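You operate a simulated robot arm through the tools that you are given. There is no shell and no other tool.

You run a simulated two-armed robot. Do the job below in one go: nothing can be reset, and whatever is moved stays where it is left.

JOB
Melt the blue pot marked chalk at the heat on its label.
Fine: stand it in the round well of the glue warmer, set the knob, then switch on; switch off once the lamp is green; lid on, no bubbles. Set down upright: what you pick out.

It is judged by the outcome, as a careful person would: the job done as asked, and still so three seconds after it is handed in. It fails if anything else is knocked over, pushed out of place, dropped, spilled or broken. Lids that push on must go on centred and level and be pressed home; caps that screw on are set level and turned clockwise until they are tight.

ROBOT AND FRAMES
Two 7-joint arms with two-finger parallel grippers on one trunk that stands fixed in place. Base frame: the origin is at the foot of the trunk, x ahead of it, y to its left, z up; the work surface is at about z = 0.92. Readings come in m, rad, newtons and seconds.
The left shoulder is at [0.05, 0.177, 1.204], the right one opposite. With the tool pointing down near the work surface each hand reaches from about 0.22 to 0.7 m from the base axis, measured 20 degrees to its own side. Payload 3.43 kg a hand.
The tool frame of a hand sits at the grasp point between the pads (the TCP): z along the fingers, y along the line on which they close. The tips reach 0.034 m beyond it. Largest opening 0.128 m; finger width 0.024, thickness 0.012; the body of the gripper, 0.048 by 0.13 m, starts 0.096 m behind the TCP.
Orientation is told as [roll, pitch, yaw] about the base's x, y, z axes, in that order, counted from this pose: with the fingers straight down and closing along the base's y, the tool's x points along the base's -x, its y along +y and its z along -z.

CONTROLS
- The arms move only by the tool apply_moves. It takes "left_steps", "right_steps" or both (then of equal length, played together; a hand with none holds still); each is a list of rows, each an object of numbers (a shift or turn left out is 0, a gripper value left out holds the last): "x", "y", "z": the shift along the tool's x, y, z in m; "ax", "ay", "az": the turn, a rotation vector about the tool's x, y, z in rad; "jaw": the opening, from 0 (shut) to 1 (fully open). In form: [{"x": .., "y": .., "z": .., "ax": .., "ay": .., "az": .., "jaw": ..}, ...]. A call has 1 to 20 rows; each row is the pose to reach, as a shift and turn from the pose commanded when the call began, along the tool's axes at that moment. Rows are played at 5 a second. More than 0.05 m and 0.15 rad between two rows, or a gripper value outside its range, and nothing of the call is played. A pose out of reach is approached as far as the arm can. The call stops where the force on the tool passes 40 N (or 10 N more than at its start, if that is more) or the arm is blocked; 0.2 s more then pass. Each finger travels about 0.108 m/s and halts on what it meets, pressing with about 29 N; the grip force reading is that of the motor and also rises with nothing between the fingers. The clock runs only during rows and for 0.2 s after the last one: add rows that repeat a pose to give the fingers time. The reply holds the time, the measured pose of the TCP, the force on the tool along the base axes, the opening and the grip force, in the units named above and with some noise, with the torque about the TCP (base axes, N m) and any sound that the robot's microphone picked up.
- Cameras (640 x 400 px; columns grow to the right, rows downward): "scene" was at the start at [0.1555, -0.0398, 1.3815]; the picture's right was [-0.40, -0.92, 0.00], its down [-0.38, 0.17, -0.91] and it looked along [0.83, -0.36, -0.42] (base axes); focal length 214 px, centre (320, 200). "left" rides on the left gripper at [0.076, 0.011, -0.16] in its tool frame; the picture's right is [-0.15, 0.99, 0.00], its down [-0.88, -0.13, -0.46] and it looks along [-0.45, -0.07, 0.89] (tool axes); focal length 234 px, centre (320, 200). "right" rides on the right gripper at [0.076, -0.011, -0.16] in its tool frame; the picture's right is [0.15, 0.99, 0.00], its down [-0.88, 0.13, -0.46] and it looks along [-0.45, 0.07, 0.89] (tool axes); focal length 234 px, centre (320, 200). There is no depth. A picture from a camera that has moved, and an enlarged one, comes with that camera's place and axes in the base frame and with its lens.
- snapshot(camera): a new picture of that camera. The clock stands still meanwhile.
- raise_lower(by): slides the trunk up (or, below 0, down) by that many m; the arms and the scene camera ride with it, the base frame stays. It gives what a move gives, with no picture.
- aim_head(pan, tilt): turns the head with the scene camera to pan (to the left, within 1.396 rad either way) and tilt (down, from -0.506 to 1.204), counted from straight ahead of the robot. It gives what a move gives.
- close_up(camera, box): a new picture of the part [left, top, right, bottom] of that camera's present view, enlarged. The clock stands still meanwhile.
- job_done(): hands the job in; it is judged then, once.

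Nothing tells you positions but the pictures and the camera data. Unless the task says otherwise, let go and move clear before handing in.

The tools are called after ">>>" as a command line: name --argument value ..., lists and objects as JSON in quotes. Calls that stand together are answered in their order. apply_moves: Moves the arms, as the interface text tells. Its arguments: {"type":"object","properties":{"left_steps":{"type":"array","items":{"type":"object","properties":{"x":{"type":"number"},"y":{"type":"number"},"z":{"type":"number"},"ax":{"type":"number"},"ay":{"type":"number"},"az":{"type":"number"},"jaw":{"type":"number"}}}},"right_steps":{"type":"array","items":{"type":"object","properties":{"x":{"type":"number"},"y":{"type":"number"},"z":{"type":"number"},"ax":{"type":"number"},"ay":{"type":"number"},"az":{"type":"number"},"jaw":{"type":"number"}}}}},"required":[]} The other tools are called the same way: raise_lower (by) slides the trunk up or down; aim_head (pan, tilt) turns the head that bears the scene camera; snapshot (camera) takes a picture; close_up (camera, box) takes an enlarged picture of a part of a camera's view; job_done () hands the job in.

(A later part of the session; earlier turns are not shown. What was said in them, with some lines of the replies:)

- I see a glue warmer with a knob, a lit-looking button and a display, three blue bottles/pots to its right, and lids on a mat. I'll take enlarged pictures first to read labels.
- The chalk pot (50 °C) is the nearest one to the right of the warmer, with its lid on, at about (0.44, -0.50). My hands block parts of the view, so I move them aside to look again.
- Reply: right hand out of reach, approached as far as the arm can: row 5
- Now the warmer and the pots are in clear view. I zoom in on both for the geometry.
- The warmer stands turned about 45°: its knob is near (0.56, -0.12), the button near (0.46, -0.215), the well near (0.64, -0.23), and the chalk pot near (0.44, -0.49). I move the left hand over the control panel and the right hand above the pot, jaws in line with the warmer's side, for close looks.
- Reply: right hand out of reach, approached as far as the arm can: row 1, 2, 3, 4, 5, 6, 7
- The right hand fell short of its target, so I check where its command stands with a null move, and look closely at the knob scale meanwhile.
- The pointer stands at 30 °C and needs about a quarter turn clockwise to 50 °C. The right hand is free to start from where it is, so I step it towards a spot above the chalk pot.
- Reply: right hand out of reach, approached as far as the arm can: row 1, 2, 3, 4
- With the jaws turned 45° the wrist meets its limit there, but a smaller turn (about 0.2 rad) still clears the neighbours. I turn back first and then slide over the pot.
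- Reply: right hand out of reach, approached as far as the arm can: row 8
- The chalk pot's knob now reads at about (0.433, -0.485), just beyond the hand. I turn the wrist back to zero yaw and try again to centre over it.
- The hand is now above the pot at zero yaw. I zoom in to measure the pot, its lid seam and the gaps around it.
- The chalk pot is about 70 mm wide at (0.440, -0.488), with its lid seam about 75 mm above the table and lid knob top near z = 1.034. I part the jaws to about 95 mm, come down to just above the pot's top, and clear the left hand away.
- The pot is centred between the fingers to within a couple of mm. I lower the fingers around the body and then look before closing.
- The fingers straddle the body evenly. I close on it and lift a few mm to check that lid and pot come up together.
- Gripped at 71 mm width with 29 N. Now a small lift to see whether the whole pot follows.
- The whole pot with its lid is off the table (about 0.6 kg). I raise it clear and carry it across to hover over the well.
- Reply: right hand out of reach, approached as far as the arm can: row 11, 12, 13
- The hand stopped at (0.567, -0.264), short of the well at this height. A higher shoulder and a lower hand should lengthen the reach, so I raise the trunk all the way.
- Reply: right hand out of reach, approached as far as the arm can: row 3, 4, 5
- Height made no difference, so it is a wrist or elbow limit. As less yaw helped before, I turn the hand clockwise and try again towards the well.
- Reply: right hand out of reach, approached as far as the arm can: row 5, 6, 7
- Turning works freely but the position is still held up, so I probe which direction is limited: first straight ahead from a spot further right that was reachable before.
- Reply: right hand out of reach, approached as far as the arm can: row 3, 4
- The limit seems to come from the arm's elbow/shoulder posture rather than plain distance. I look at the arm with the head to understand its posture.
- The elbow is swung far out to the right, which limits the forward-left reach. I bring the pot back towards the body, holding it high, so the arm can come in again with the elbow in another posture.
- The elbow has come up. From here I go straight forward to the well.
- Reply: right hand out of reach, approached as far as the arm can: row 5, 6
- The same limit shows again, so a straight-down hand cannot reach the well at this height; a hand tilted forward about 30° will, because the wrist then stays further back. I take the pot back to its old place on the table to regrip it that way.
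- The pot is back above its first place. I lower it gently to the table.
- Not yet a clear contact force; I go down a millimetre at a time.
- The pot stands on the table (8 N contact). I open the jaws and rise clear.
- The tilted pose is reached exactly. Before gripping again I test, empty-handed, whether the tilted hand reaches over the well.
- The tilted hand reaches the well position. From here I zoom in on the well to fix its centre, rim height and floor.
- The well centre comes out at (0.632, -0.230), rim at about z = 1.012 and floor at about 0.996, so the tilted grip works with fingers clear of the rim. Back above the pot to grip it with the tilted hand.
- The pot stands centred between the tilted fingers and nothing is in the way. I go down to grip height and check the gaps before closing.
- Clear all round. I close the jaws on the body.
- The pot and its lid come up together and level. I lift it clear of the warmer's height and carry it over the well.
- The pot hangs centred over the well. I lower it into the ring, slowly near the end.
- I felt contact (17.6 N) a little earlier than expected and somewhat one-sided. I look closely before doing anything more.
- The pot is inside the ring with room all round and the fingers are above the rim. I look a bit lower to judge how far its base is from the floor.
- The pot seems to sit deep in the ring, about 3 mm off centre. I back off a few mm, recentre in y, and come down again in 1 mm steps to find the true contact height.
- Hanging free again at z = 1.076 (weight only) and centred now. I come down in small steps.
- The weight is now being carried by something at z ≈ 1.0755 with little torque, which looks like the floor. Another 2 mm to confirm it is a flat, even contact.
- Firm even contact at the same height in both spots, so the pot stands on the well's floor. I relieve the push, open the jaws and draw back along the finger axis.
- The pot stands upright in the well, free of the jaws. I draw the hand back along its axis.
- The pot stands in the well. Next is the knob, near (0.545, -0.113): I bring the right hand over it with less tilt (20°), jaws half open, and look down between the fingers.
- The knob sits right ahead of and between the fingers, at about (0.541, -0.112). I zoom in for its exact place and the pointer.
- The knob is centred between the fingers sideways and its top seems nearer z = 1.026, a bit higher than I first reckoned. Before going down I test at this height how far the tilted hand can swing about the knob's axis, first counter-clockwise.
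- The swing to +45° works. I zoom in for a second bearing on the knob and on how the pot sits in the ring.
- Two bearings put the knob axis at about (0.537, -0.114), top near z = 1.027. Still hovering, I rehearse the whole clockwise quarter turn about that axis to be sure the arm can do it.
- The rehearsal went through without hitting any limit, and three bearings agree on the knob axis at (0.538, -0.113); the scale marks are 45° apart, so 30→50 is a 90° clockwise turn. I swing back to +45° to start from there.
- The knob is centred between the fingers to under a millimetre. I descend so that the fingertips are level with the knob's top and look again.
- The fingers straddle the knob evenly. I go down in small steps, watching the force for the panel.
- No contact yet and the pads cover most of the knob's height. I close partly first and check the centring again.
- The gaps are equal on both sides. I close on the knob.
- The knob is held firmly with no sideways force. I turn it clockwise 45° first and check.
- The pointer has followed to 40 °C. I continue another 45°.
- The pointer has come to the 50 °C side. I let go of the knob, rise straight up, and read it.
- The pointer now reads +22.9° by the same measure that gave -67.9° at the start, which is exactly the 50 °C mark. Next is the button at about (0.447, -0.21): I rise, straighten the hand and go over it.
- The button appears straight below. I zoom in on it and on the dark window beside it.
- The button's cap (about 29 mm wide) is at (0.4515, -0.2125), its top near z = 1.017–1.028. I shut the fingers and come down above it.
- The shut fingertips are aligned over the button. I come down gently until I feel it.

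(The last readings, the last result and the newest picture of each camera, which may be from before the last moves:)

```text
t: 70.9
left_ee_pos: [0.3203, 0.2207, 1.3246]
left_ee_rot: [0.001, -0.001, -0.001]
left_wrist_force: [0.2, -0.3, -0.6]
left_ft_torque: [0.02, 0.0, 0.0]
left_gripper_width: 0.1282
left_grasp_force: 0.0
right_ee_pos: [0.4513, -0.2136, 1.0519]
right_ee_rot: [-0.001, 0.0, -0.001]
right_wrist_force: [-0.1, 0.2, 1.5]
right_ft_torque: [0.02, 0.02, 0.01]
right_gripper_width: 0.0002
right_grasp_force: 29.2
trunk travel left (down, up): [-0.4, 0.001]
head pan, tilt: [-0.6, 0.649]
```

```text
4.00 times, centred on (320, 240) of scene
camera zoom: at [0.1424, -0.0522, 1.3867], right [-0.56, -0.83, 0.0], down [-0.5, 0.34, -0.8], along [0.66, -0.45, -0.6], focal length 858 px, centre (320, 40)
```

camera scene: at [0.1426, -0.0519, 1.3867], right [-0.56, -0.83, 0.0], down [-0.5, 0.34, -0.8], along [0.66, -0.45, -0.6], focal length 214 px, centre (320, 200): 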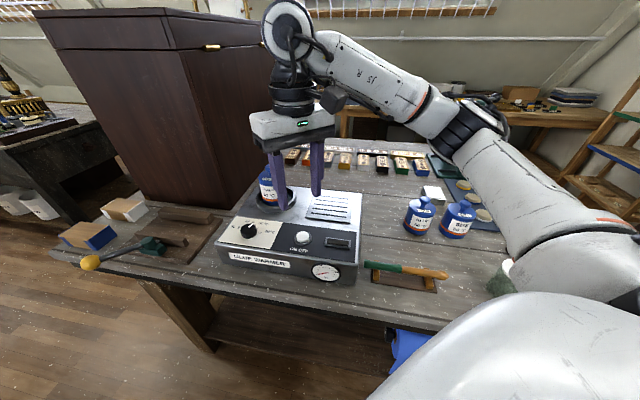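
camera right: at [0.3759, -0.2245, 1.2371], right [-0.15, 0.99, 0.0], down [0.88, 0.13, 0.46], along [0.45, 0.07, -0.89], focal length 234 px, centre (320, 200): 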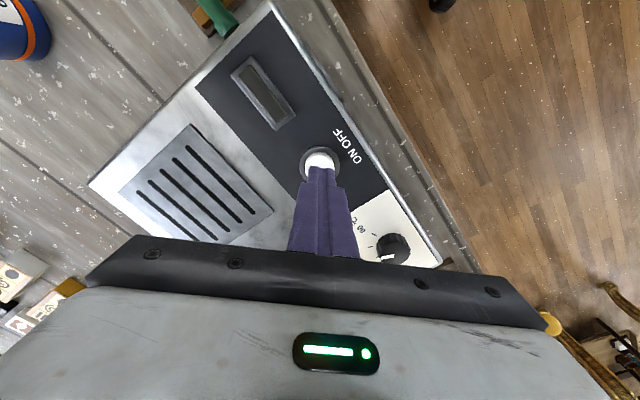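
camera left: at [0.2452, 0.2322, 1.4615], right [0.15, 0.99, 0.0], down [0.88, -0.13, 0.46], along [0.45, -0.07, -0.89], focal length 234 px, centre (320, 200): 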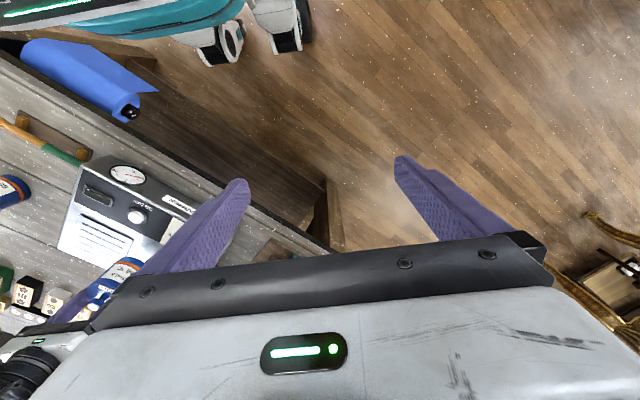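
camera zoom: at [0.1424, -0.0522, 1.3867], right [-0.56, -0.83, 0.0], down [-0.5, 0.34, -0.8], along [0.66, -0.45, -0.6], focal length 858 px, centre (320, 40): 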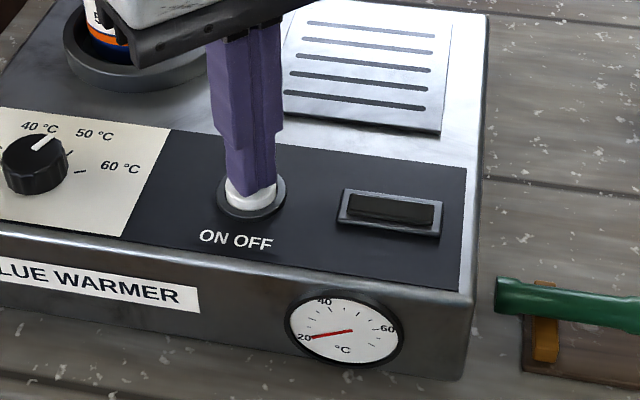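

I touch the button's top at tip height 1.018. I press on, a millimetre at a time, watching the force and the lamp.

>>> apply_moves --right_steps '[{"z": 0.001}, {"z": 0.002}]'

>>> close_up --camera "scene" --box '[270, 190, 370, 290]'

```text
t: 71.5
left_ee_pos: [0.3204, 0.2213, 1.326]
left_ee_rot: [0.0, 0.0, 0.002]
left_wrist_force: [-0.2, -0.9, -0.3]
left_ft_torque: [-0.02, -0.03, -0.01]
left_gripper_width: 0.1286
left_grasp_force: 0.1
right_ee_pos: [0.4522, -0.2133, 1.0497]
right_ee_rot: [0.001, -0.001, -0.001]
right_wrist_force: [-0.8, 0.0, 1.9]
right_ft_torque: [0.01, 0.05, 0.02]
right_gripper_width: 0.0
right_grasp_force: 28.5
trunk travel left (down, up): [-0.4, 0.001]
head pan, tilt: [-0.6, 0.649]
```

```text
4.00 times, centred on (320, 240) of scene
camera zoom: at [0.1423, -0.0522, 1.3867], right [-0.56, -0.83, 0.0], down [-0.5, 0.34, -0.8], along [0.66, -0.45, -0.6], focal length 858 px, centre (320, 40)
```

zoom: 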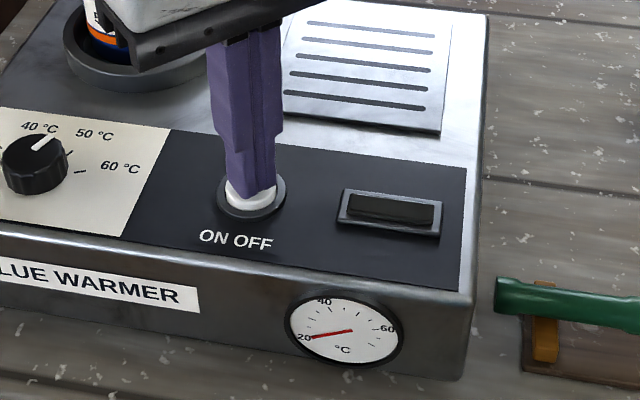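

>>> apply_moves --right_steps '[{"z": 0.001}, {"z": 0.002}]'

>>> close_up --camera "scene" --box '[270, 190, 370, 290]'

```text
t: 72.1
left_ee_pos: [0.3192, 0.2231, 1.3264]
left_ee_rot: [0.0, 0.001, 0.002]
left_wrist_force: [0.1, 0.0, -0.4]
left_ft_torque: [-0.02, -0.02, -0.02]
left_gripper_width: 0.1276
left_grasp_force: 0.0
right_ee_pos: [0.4515, -0.2143, 1.0481]
right_ee_rot: [0.001, -0.004, -0.001]
right_wrist_force: [-0.4, -2.0, 4.1]
right_ft_torque: [-0.07, 0.07, -0.01]
right_gripper_width: 0.0
right_grasp_force: 28.9
trunk travel left (down, up): [-0.4, 0.001]
head pan, tilt: [-0.6, 0.649]
heard: click
```

```text
4.00 times, centred on (320, 240) of scene
camera zoom: at [0.1422, -0.0522, 1.3867], right [-0.56, -0.83, 0.0], down [-0.5, 0.34, -0.8], along [0.66, -0.45, -0.6], focal length 858 px, centre (320, 40)
```

zoom: 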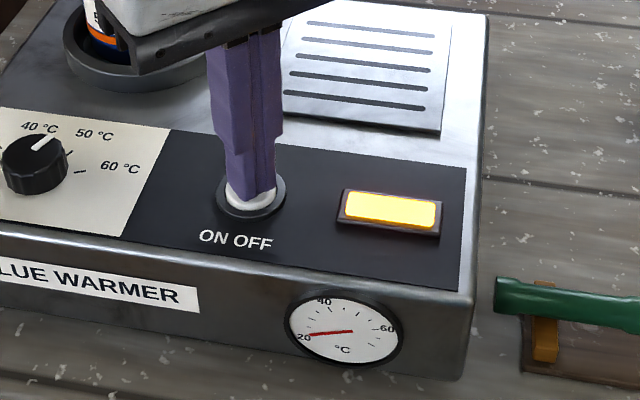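

Click heard, and the lamp has turned amber: the warmer is on. I lift off the button a little and watch the lamp and gauge.

>>> apply_moves --right_steps '[{"z": -0.006}, {"z": -0.01}]'

>>> close_up --camera "scene" --box '[270, 190, 370, 290]'

```text
t: 72.7
left_ee_pos: [0.3205, 0.2208, 1.3255]
left_ee_rot: [0.0, 0.0, -0.001]
left_wrist_force: [-0.9, -0.9, -0.3]
left_ft_torque: [0.01, 0.01, 0.01]
left_gripper_width: 0.1281
left_grasp_force: 0.0
right_ee_pos: [0.4506, -0.2128, 1.0578]
right_ee_rot: [0.001, -0.001, 0.004]
right_wrist_force: [0.5, 0.4, -0.4]
right_ft_torque: [-0.01, -0.02, 0.01]
right_gripper_width: 0.0
right_grasp_force: 28.9
trunk travel left (down, up): [-0.4, 0.001]
head pan, tilt: [-0.6, 0.649]
```

```text
4.00 times, centred on (320, 240) of scene
camera zoom: at [0.1425, -0.0522, 1.3866], right [-0.56, -0.83, 0.0], down [-0.5, 0.34, -0.8], along [0.66, -0.45, -0.6], focal length 858 px, centre (320, 40)
```

zoom: 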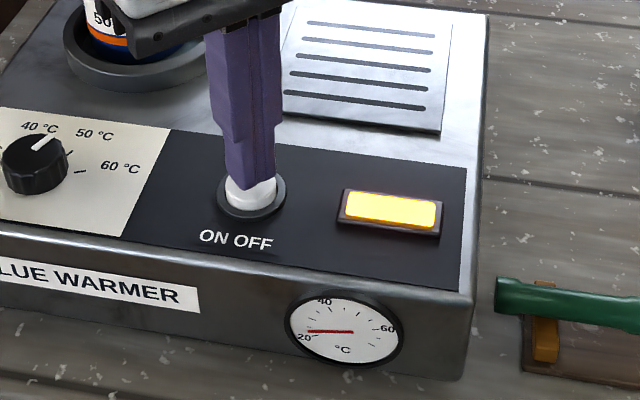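

The button came back up, the lamp stays amber and the gauge starts to climb. I wait in short spells.

>>> apply_moves --right_steps '[{"z": 0.0}, {"z": 0.0}, {"z": 0.0}, {"z": 0.0}]'

>>> close_up --camera "scene" --box '[270, 190, 370, 290]'

```text
t: 73.7
left_ee_pos: [0.3196, 0.221, 1.3255]
left_ee_rot: [0.0, 0.001, -0.001]
left_wrist_force: [1.2, 0.1, 0.0]
left_ft_torque: [-0.01, -0.01, 0.02]
left_gripper_width: 0.1282
left_grasp_force: 0.0
right_ee_pos: [0.4511, -0.2139, 1.0572]
right_ee_rot: [0.001, 0.0, 0.002]
right_wrist_force: [0.5, 0.2, 0.5]
right_ft_torque: [0.03, 0.0, -0.04]
right_gripper_width: 0.0
right_grasp_force: 29.0
trunk travel left (down, up): [-0.4, 0.001]
head pan, tilt: [-0.6, 0.649]
```

```text
4.00 times, centred on (320, 240) of scene
camera zoom: at [0.1425, -0.0521, 1.3866], right [-0.56, -0.83, 0.0], down [-0.5, 0.34, -0.8], along [0.66, -0.45, -0.6], focal length 858 px, centre (320, 40)
```

zoom: 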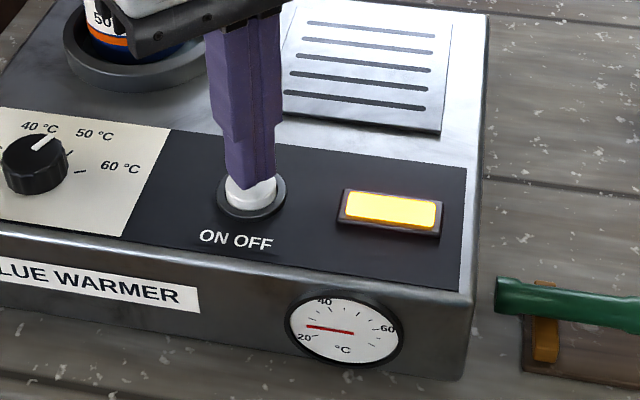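

>>> apply_moves --right_steps '[{"z": 0.0}, {"z": 0.0}, {"z": 0.0}, {"z": 0.0}, {"z": 0.0}, {"z": 0.0}, {"z": 0.0}, {"z": 0.0}, {"z": 0.0}]'

>>> close_up --camera "scene" --box '[270, 190, 370, 290]'

```text
t: 75.7
left_ee_pos: [0.3206, 0.2211, 1.3244]
left_ee_rot: [0.001, -0.001, -0.001]
left_wrist_force: [-0.4, -0.2, 0.5]
left_ft_torque: [0.01, 0.03, 0.01]
left_gripper_width: 0.1281
left_grasp_force: 0.1
right_ee_pos: [0.4519, -0.2112, 1.058]
right_ee_rot: [0.0, 0.0, 0.0]
right_wrist_force: [0.7, -0.1, -0.4]
right_ft_torque: [-0.04, 0.01, 0.02]
right_gripper_width: 0.0002
right_grasp_force: 28.8
trunk travel left (down, up): [-0.4, 0.001]
head pan, tilt: [-0.6, 0.649]
```

```text
4.00 times, centred on (320, 240) of scene
camera zoom: at [0.1425, -0.0521, 1.3866], right [-0.56, -0.83, 0.0], down [-0.5, 0.34, -0.8], along [0.66, -0.45, -0.6], focal length 858 px, centre (320, 40)
```

zoom: 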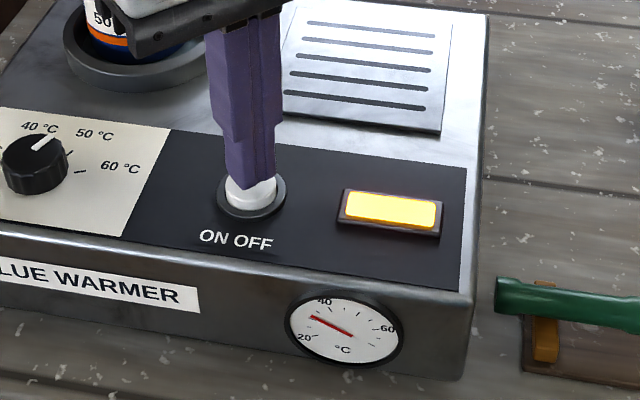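

The needle is at about 30 °C, rising some 2.5–3 °C per second. I keep waiting.

>>> apply_moves --right_steps '[{"z": 0.0}, {"z": 0.0}, {"z": 0.0}, {"z": 0.0}, {"z": 0.0}, {"z": 0.0}, {"z": 0.0}, {"z": 0.0}, {"z": 0.0}]'

>>> close_up --camera "scene" --box '[270, 190, 370, 290]'

```text
t: 77.7
left_ee_pos: [0.3195, 0.2205, 1.326]
left_ee_rot: [0.0, 0.0, -0.001]
left_wrist_force: [-0.2, -0.6, 0.5]
left_ft_torque: [-0.01, -0.04, 0.02]
left_gripper_width: 0.128
left_grasp_force: 0.2
right_ee_pos: [0.4506, -0.2136, 1.0585]
right_ee_rot: [0.0, -0.001, -0.001]
right_wrist_force: [-0.2, 0.8, 1.2]
right_ft_torque: [0.0, 0.02, -0.01]
right_gripper_width: 0.0001
right_grasp_force: 29.3
trunk travel left (down, up): [-0.4, 0.001]
head pan, tilt: [-0.6, 0.649]
```

```text
4.00 times, centred on (320, 240) of scene
camera zoom: at [0.1425, -0.0521, 1.3866], right [-0.56, -0.83, 0.0], down [-0.5, 0.34, -0.8], along [0.66, -0.45, -0.6], focal length 858 px, centre (320, 40)
```

zoom: 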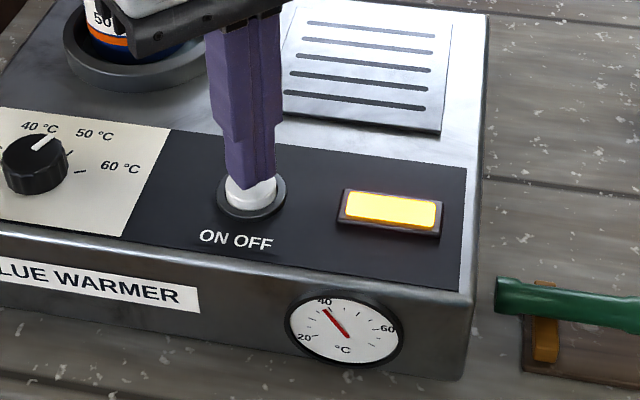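

About 38 °C now. I wait a bit over a second more, then in finer steps.

>>> apply_moves --right_steps '[{"z": 0.001}, {"z": 0.002}, {"z": 0.003}, {"z": 0.003}, {"z": 0.003}, {"z": 0.003}]'

>>> close_up --camera "scene" --box '[270, 190, 370, 290]'

```text
t: 79.1
left_ee_pos: [0.3209, 0.2222, 1.3249]
left_ee_rot: [0.0, -0.001, 0.001]
left_wrist_force: [0.2, 0.4, -0.1]
left_ft_torque: [0.01, 0.01, -0.01]
left_gripper_width: 0.128
left_grasp_force: 0.0
right_ee_pos: [0.4516, -0.2135, 1.0555]
right_ee_rot: [0.0, 0.001, 0.0]
right_wrist_force: [-0.1, 0.7, -0.9]
right_ft_torque: [0.03, -0.01, 0.03]
right_gripper_width: 0.0
right_grasp_force: 29.5
trunk travel left (down, up): [-0.4, 0.001]
head pan, tilt: [-0.6, 0.649]
```

```text
4.00 times, centred on (320, 240) of scene
camera zoom: at [0.1425, -0.0521, 1.3867], right [-0.56, -0.83, 0.0], down [-0.5, 0.34, -0.8], along [0.66, -0.45, -0.6], focal length 858 px, centre (320, 40)
```

zoom: 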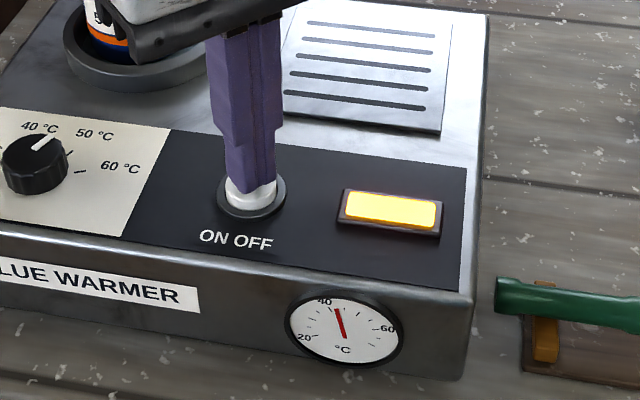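

>>> apply_moves --right_steps '[{"z": 0.0}, {"z": 0.0}, {"z": 0.0}]'

>>> close_up --camera "scene" --box '[270, 190, 370, 290]'

```text
t: 79.9
left_ee_pos: [0.3196, 0.2213, 1.3249]
left_ee_rot: [-0.001, 0.001, 0.0]
left_wrist_force: [0.1, 0.1, 0.0]
left_ft_torque: [0.01, -0.01, 0.0]
left_gripper_width: 0.128
left_grasp_force: 0.0
right_ee_pos: [0.4506, -0.2127, 1.0541]
right_ee_rot: [0.0, -0.001, 0.0]
right_wrist_force: [0.2, -0.3, 0.0]
right_ft_torque: [0.01, -0.01, 0.02]
right_gripper_width: 0.0002
right_grasp_force: 29.3
trunk travel left (down, up): [-0.4, 0.001]
head pan, tilt: [-0.6, 0.649]
```

```text
4.00 times, centred on (320, 240) of scene
camera zoom: at [0.1425, -0.0521, 1.3866], right [-0.56, -0.83, 0.0], down [-0.5, 0.34, -0.8], along [0.66, -0.45, -0.6], focal length 858 px, centre (320, 40)
```

zoom: 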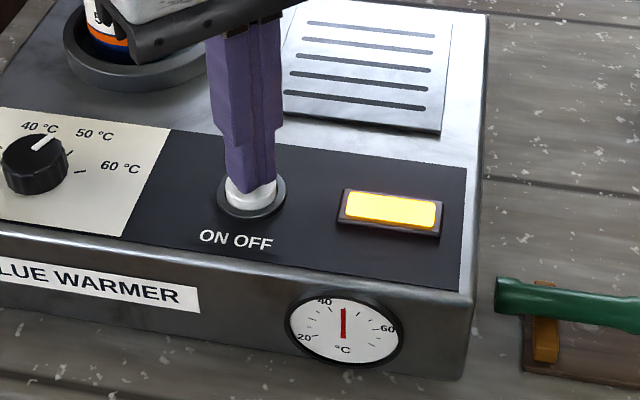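

>>> apply_moves --right_steps '[{"z": 0.0}, {"z": 0.0}, {"z": 0.0}]'

>>> close_up --camera "scene" --box '[270, 190, 370, 290]'

```text
t: 80.7
left_ee_pos: [0.3198, 0.2212, 1.3253]
left_ee_rot: [0.0, -0.001, 0.001]
left_wrist_force: [0.6, 0.3, 0.3]
left_ft_torque: [-0.03, 0.02, -0.01]
left_gripper_width: 0.1279
left_grasp_force: 0.1
right_ee_pos: [0.4509, -0.2126, 1.0544]
right_ee_rot: [0.0, 0.0, 0.0]
right_wrist_force: [-0.7, 0.0, -0.5]
right_ft_torque: [-0.01, -0.02, 0.0]
right_gripper_width: 0.0001
right_grasp_force: 29.3
trunk travel left (down, up): [-0.4, 0.001]
head pan, tilt: [-0.6, 0.649]
```

```text
4.00 times, centred on (320, 240) of scene
camera zoom: at [0.1425, -0.0521, 1.3866], right [-0.56, -0.83, 0.0], down [-0.5, 0.34, -0.8], along [0.66, -0.45, -0.6], focal length 858 px, centre (320, 40)
```

zoom: 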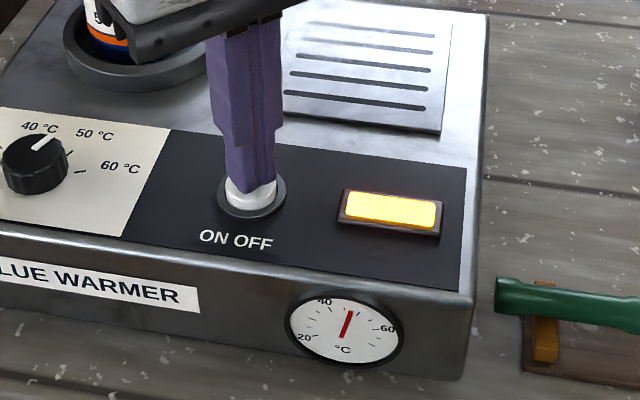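

>>> apply_moves --right_steps '[{"z": 0.0}, {"z": 0.0}]'

>>> close_up --camera "scene" --box '[270, 190, 370, 290]'

```text
t: 81.3
left_ee_pos: [0.3203, 0.2206, 1.3256]
left_ee_rot: [-0.001, -0.002, 0.0]
left_wrist_force: [0.9, 0.4, -0.1]
left_ft_torque: [0.0, 0.01, 0.01]
left_gripper_width: 0.1281
left_grasp_force: 0.1
right_ee_pos: [0.4507, -0.2127, 1.0555]
right_ee_rot: [-0.001, -0.001, 0.0]
right_wrist_force: [-0.7, 0.3, 0.3]
right_ft_torque: [0.0, 0.0, 0.02]
right_gripper_width: 0.0
right_grasp_force: 28.8
trunk travel left (down, up): [-0.4, 0.001]
head pan, tilt: [-0.6, 0.649]
```

```text
4.00 times, centred on (320, 240) of scene
camera zoom: at [0.1425, -0.0521, 1.3866], right [-0.56, -0.83, 0.0], down [-0.5, 0.34, -0.8], along [0.66, -0.45, -0.6], focal length 858 px, centre (320, 40)
```

zoom: 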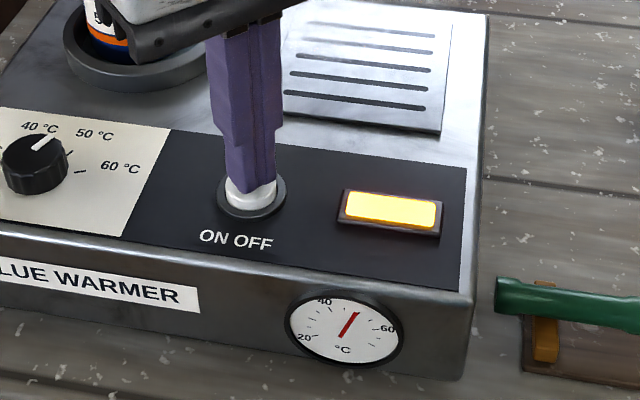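

>>> apply_moves --right_steps '[{"z": 0.0}, {"z": 0.0}]'

>>> close_up --camera "scene" --box '[270, 190, 370, 290]'

```text
t: 81.9
left_ee_pos: [0.3208, 0.2212, 1.325]
left_ee_rot: [-0.001, -0.001, 0.001]
left_wrist_force: [-0.1, -0.7, -0.4]
left_ft_torque: [0.02, 0.01, -0.02]
left_gripper_width: 0.1282
left_grasp_force: 0.1
right_ee_pos: [0.4522, -0.2136, 1.0551]
right_ee_rot: [0.001, -0.001, 0.0]
right_wrist_force: [-0.4, 0.4, 0.6]
right_ft_torque: [0.0, 0.0, -0.01]
right_gripper_width: 0.0
right_grasp_force: 28.8
trunk travel left (down, up): [-0.4, 0.001]
head pan, tilt: [-0.6, 0.649]
```

```text
4.00 times, centred on (320, 240) of scene
camera zoom: at [0.1425, -0.0521, 1.3866], right [-0.56, -0.83, 0.0], down [-0.5, 0.34, -0.8], along [0.66, -0.45, -0.6], focal length 858 px, centre (320, 40)
```

zoom: 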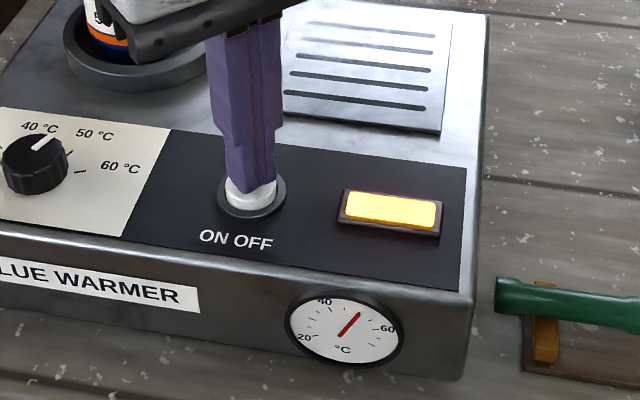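

The needle has levelled off at about 50 °C while the lamp is still amber, so the melting goes on. I keep watching in short spells.

>>> apply_moves --right_steps '[{"z": 0.0}, {"z": 0.0}]'

>>> close_up --camera "scene" --box '[270, 190, 370, 290]'

```text
t: 82.5
left_ee_pos: [0.3195, 0.2215, 1.3251]
left_ee_rot: [0.001, 0.0, -0.002]
left_wrist_force: [0.6, -0.5, -0.5]
left_ft_torque: [0.02, -0.02, 0.01]
left_gripper_width: 0.1281
left_grasp_force: 0.0
right_ee_pos: [0.4505, -0.213, 1.055]
right_ee_rot: [-0.002, 0.0, 0.0]
right_wrist_force: [0.7, -0.1, -0.5]
right_ft_torque: [0.02, -0.04, 0.0]
right_gripper_width: 0.0003
right_grasp_force: 29.0
trunk travel left (down, up): [-0.4, 0.001]
head pan, tilt: [-0.6, 0.649]
```

```text
4.00 times, centred on (320, 240) of scene
camera zoom: at [0.1425, -0.0521, 1.3866], right [-0.56, -0.83, 0.0], down [-0.5, 0.34, -0.8], along [0.66, -0.45, -0.6], focal length 858 px, centre (320, 40)
```

zoom: 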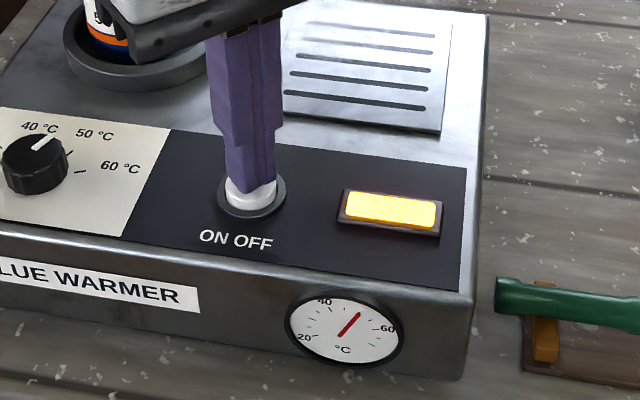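

>>> apply_moves --right_steps '[{"z": 0.0}, {"z": 0.0}, {"z": 0.0}, {"z": 0.0}]'

>>> close_up --camera "scene" --box '[270, 190, 370, 290]'

```text
t: 83.5
left_ee_pos: [0.3211, 0.2215, 1.3255]
left_ee_rot: [0.001, -0.001, 0.0]
left_wrist_force: [-0.2, 0.1, 0.3]
left_ft_torque: [-0.01, -0.01, 0.0]
left_gripper_width: 0.1278
left_grasp_force: 0.0
right_ee_pos: [0.4507, -0.2127, 1.0541]
right_ee_rot: [0.002, 0.001, 0.001]
right_wrist_force: [-0.8, -0.1, 0.4]
right_ft_torque: [-0.03, -0.01, -0.02]
right_gripper_width: 0.0001
right_grasp_force: 28.7
trunk travel left (down, up): [-0.4, 0.001]
head pan, tilt: [-0.6, 0.649]
```

```text
4.00 times, centred on (320, 240) of scene
camera zoom: at [0.1425, -0.0521, 1.3866], right [-0.56, -0.83, 0.0], down [-0.5, 0.34, -0.8], along [0.66, -0.45, -0.6], focal length 858 px, centre (320, 40)
```

zoom: 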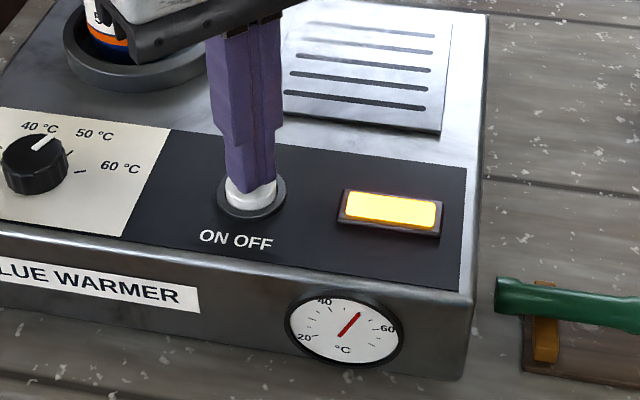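

>>> apply_moves --right_steps '[{"z": 0.0}, {"z": 0.0}, {"z": 0.0}, {"z": 0.0}]'

>>> close_up --camera "scene" --box '[270, 190, 370, 290]'

```text
t: 84.5
left_ee_pos: [0.3209, 0.2204, 1.3254]
left_ee_rot: [0.0, -0.001, 0.001]
left_wrist_force: [-0.3, -0.2, -0.3]
left_ft_torque: [0.0, 0.0, -0.02]
left_gripper_width: 0.1282
left_grasp_force: 0.1
right_ee_pos: [0.4515, -0.2124, 1.0551]
right_ee_rot: [-0.001, 0.0, 0.001]
right_wrist_force: [0.3, -0.4, -0.7]
right_ft_torque: [-0.01, -0.01, 0.0]
right_gripper_width: 0.0
right_grasp_force: 28.8
trunk travel left (down, up): [-0.4, 0.001]
head pan, tilt: [-0.6, 0.649]
```

```text
4.00 times, centred on (320, 240) of scene
camera zoom: at [0.1425, -0.0521, 1.3866], right [-0.56, -0.83, 0.0], down [-0.5, 0.34, -0.8], along [0.66, -0.45, -0.6], focal length 858 px, centre (320, 40)
```

zoom: 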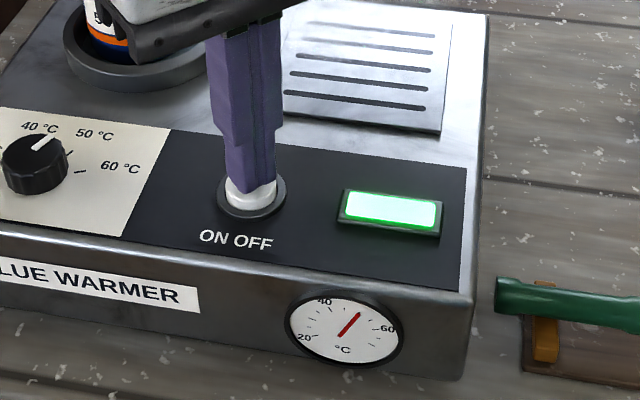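

The lamp is green. I press the button at once to switch off.

>>> apply_moves --right_steps '[{"z": 0.004}, {"z": 0.0075}, {"z": 0.0085}]'

>>> close_up --camera "scene" --box '[270, 190, 370, 290]'

```text
t: 85.3
left_ee_pos: [0.3197, 0.2201, 1.3244]
left_ee_rot: [0.0, -0.001, 0.001]
left_wrist_force: [-0.1, 0.3, -0.2]
left_ft_torque: [0.05, 0.01, -0.01]
left_gripper_width: 0.1278
left_grasp_force: 0.0
right_ee_pos: [0.4509, -0.2133, 1.0476]
right_ee_rot: [0.001, -0.003, 0.0]
right_wrist_force: [1.1, -1.7, 10.6]
right_ft_torque: [-0.06, 0.08, 0.09]
right_gripper_width: 0.0
right_grasp_force: 29.2
trunk travel left (down, up): [-0.4, 0.001]
head pan, tilt: [-0.6, 0.649]
heard: click
```

```text
4.00 times, centred on (320, 240) of scene
camera zoom: at [0.1418, -0.0519, 1.387], right [-0.56, -0.83, 0.0], down [-0.5, 0.34, -0.8], along [0.66, -0.45, -0.6], focal length 858 px, centre (320, 40)
```

zoom: 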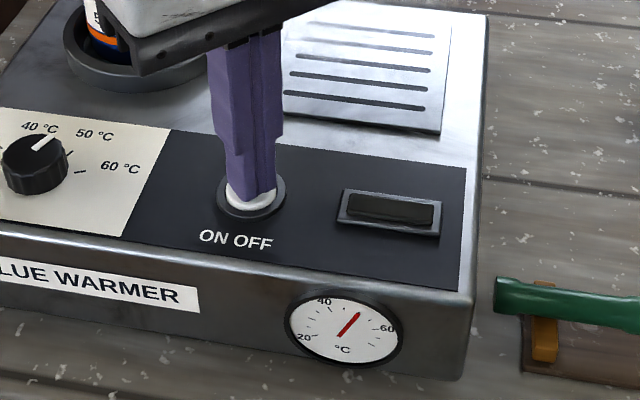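

Click, and the lamp is dark: the warmer is off. I lift the hand clear and draw it back over free space.

>>> apply_moves --right_steps '[{"z": -0.01}, {"z": -0.04}, {"z": -0.08}, {"z": -0.12}, {"z": -0.15}, {"x": 0.04, "y": -0.02, "z": -0.16}, {"x": 0.08, "y": -0.04, "z": -0.17}, {"x": 0.12, "y": -0.06, "z": -0.18}, {"x": 0.16, "y": -0.07, "z": -0.19}]'

>>> snapshot --camera "scene"

>>> close_up --camera "scene" --box '[200, 150, 370, 290]'

>>> snapshot --camera "right"

```text
t: 87.3
left_ee_pos: [0.3201, 0.2222, 1.3259]
left_ee_rot: [0.0, -0.002, -0.001]
left_wrist_force: [-0.2, -0.6, 1.2]
left_ft_torque: [0.0, -0.01, -0.01]
left_gripper_width: 0.1278
left_grasp_force: 0.1
right_ee_pos: [0.2891, -0.2817, 1.2359]
right_ee_rot: [0.0, 0.0, 0.0]
right_wrist_force: [0.1, 0.5, 0.1]
right_ft_torque: [-0.01, -0.06, -0.02]
right_gripper_width: 0.0
right_grasp_force: 28.8
trunk travel left (down, up): [-0.4, 0.001]
head pan, tilt: [-0.6, 0.649]
```

```text
taken
camera scene: at [0.1416, -0.052, 1.3868], right [-0.56, -0.83, 0.0], down [-0.5, 0.34, -0.8], along [0.66, -0.45, -0.6], focal length 214 px, centre (320, 200)
```

scene: 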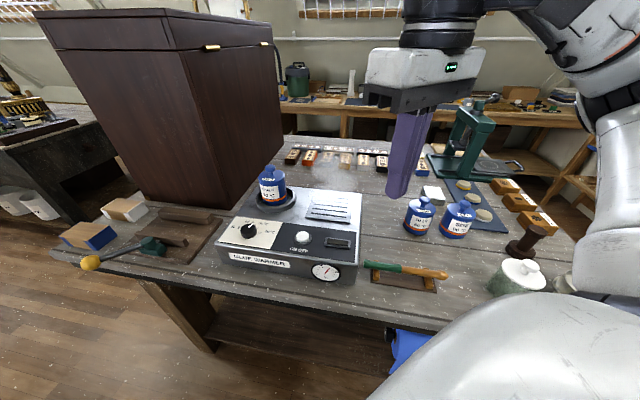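

```text
2.86 times, centred on (285, 220) of scene
camera zoom: at [0.1416, -0.052, 1.3868], right [-0.56, -0.83, 0.0], down [-0.5, 0.34, -0.8], along [0.66, -0.45, -0.6], focal length 613 px, centre (420, 143)
```

zoom: 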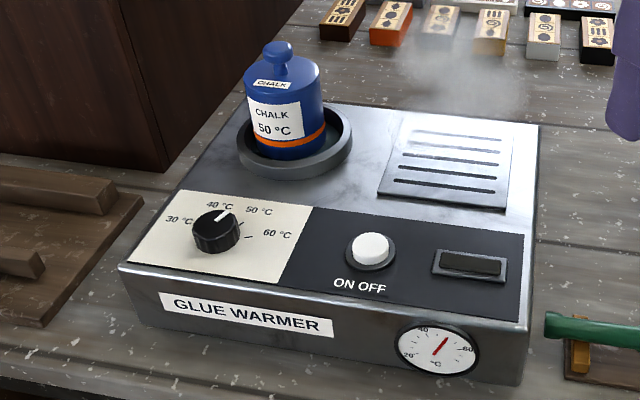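

```text
taken
camera right: at [0.2141, -0.2945, 1.3962], right [-0.15, 0.99, 0.0], down [0.88, 0.13, 0.46], along [0.45, 0.07, -0.89], focal length 234 px, centre (320, 200)
```

right: 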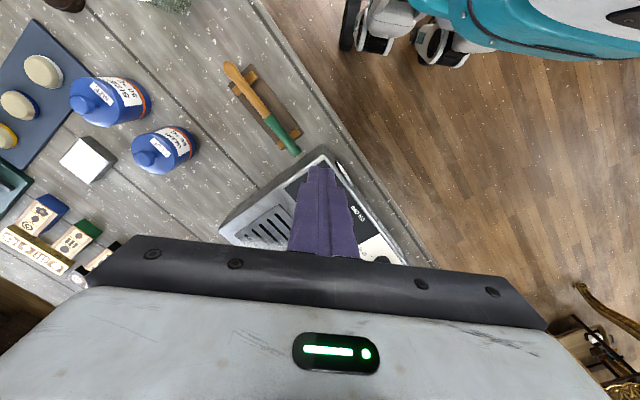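

The warmer is off, knob at 50, pot in the well. I see a faint haze above the vents, so I look closely at the pot, its lid and the vents.

>>> close_up --camera "scene" --box '[250, 150, 310, 215]'

>>> close_up --camera "scene" --box '[295, 145, 375, 225]'

>>> close_up --camera "scene" --box '[225, 205, 305, 260]'

>>> close_up --camera "scene" --box '[300, 230, 370, 290]'

```text
6.15 times, centred on (280, 182) of scene
camera zoom: at [0.1416, -0.052, 1.3868], right [-0.56, -0.83, 0.0], down [-0.5, 0.34, -0.8], along [0.66, -0.45, -0.6], focal length 1320 px, centre (566, 308)
```

zoom: 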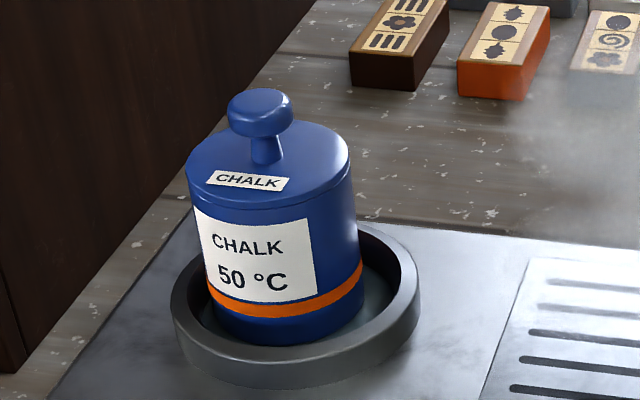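

```text
5.00 times, centred on (335, 185) of scene
camera zoom: at [0.1416, -0.052, 1.3868], right [-0.56, -0.83, 0.0], down [-0.5, 0.34, -0.8], along [0.66, -0.45, -0.6], focal length 1072 px, centre (245, 275)
```

zoom: 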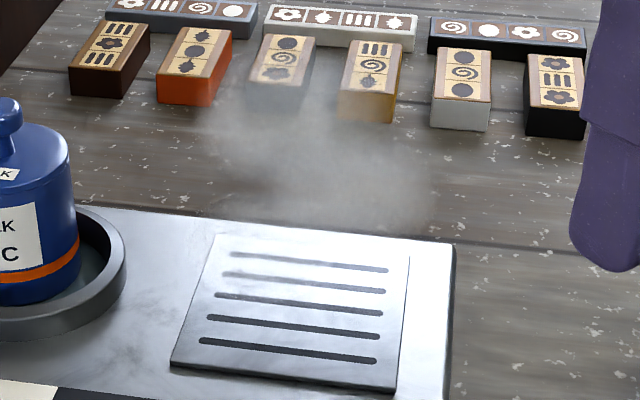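

```text
7.27 times, centred on (265, 232) of scene
camera zoom: at [0.1416, -0.052, 1.3868], right [-0.56, -0.83, 0.0], down [-0.5, 0.34, -0.8], along [0.66, -0.45, -0.6], focal length 1560 px, centre (720, -36)
```

zoom: 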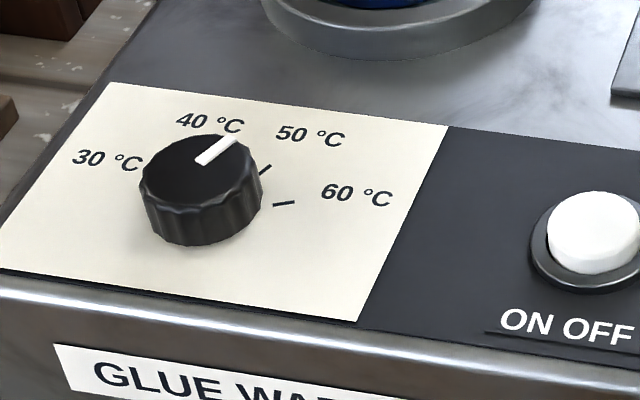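

```text
6.67 times, centred on (335, 260) of scene
camera zoom: at [0.1416, -0.052, 1.3868], right [-0.56, -0.83, 0.0], down [-0.5, 0.34, -0.8], along [0.66, -0.45, -0.6], focal length 1430 px, centre (220, -200)
```

zoom: 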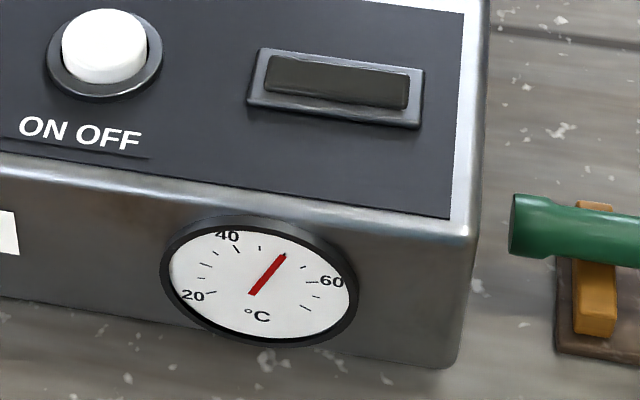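

The gauge stands at 50 °C, lamp dark, knob on 50, lid on and the pot upright in the well; the haze is only warm vapour from the vents. I wait two seconds to be sure all stays as it is.

>>> apply_moves --right_steps '[{"z": 0.0, "jaw": 0.2}, {"z": 0.0}, {"z": 0.0}, {"z": 0.0}, {"z": 0.0}, {"z": 0.0}, {"z": 0.0}, {"z": 0.0}, {"z": 0.0}, {"z": 0.0}]'

>>> snapshot --camera "scene"

>>> close_up --camera "scene" --box '[200, 150, 370, 290]'

```text
t: 89.5
left_ee_pos: [0.3186, 0.2217, 1.3239]
left_ee_rot: [0.0, -0.001, -0.001]
left_wrist_force: [0.2, -0.5, 0.0]
left_ft_torque: [0.01, -0.02, -0.02]
left_gripper_width: 0.1279
left_grasp_force: 0.1
right_ee_pos: [0.2913, -0.2839, 1.2365]
right_ee_rot: [-0.001, 0.0, 0.001]
right_wrist_force: [0.4, 0.2, 0.4]
right_ft_torque: [0.01, 0.0, 0.03]
right_gripper_width: 0.0255
right_grasp_force: 0.0
trunk travel left (down, up): [-0.4, 0.001]
head pan, tilt: [-0.6, 0.649]
```

```text
taken
camera scene: at [0.1425, -0.0521, 1.3866], right [-0.56, -0.83, 0.0], down [-0.5, 0.34, -0.8], along [0.66, -0.45, -0.6], focal length 214 px, centre (320, 200)
```

scene: 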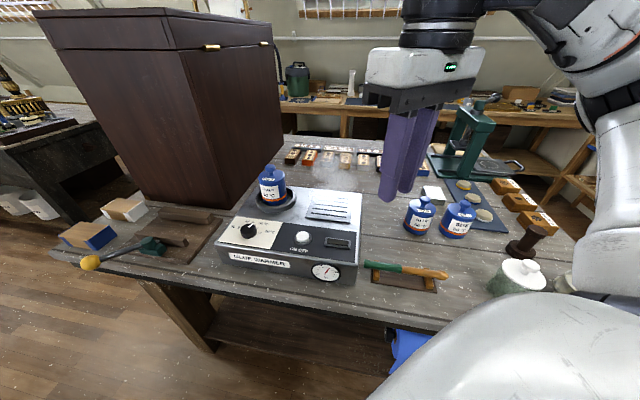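

```text
2.86 times, centred on (285, 220) of scene
camera zoom: at [0.1425, -0.0521, 1.3866], right [-0.56, -0.83, 0.0], down [-0.5, 0.34, -0.8], along [0.66, -0.45, -0.6], focal length 613 px, centre (420, 143)
```

zoom: 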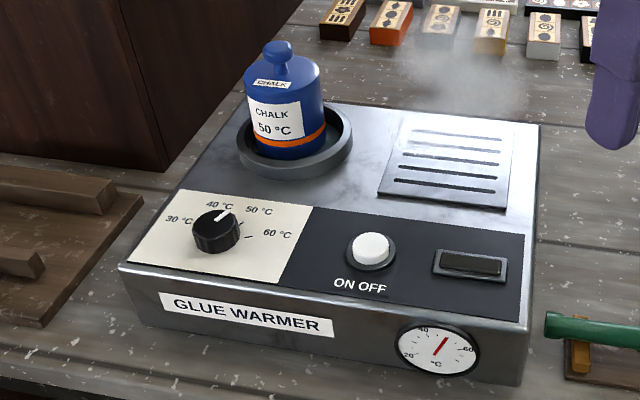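

Nothing has changed: the chalk pot stands upright in the well with its lid on, the knob is at 50 °C, the warmer is off, and nothing else has been disturbed. Both hands are clear, so I hand the job in.

>>> job_done

```text
The job is handed in.
```

The chalk pot has been melted at 50 °C, the heat on its label. It is standing upright in the warmer's round well with its lid on.

- **Knob:** I turned it from 30 to 50 °C once the pot was in the well, and only then switched on.
- **Heating:** The lamp went amber and the gauge levelled off at about 50 °C. I switched off within a second of seeing the lamp green. The lamp is now dark.
- **Bubbles:** I saw none, but with the lid on I couldn't look inside the pot. There was a faint haze over the warmer's vents after switch-off, which I took for warm vapour.
- **Pot handling:** The straight-down hand could not reach the well. I set the pot back in its old place on the table and gripped it again at a tilt. It sits a few millimetres off centre in the well, but flat on the floor.
- **Everything else:** Nothing else was moved or knocked that I could see, and both hands are clear.
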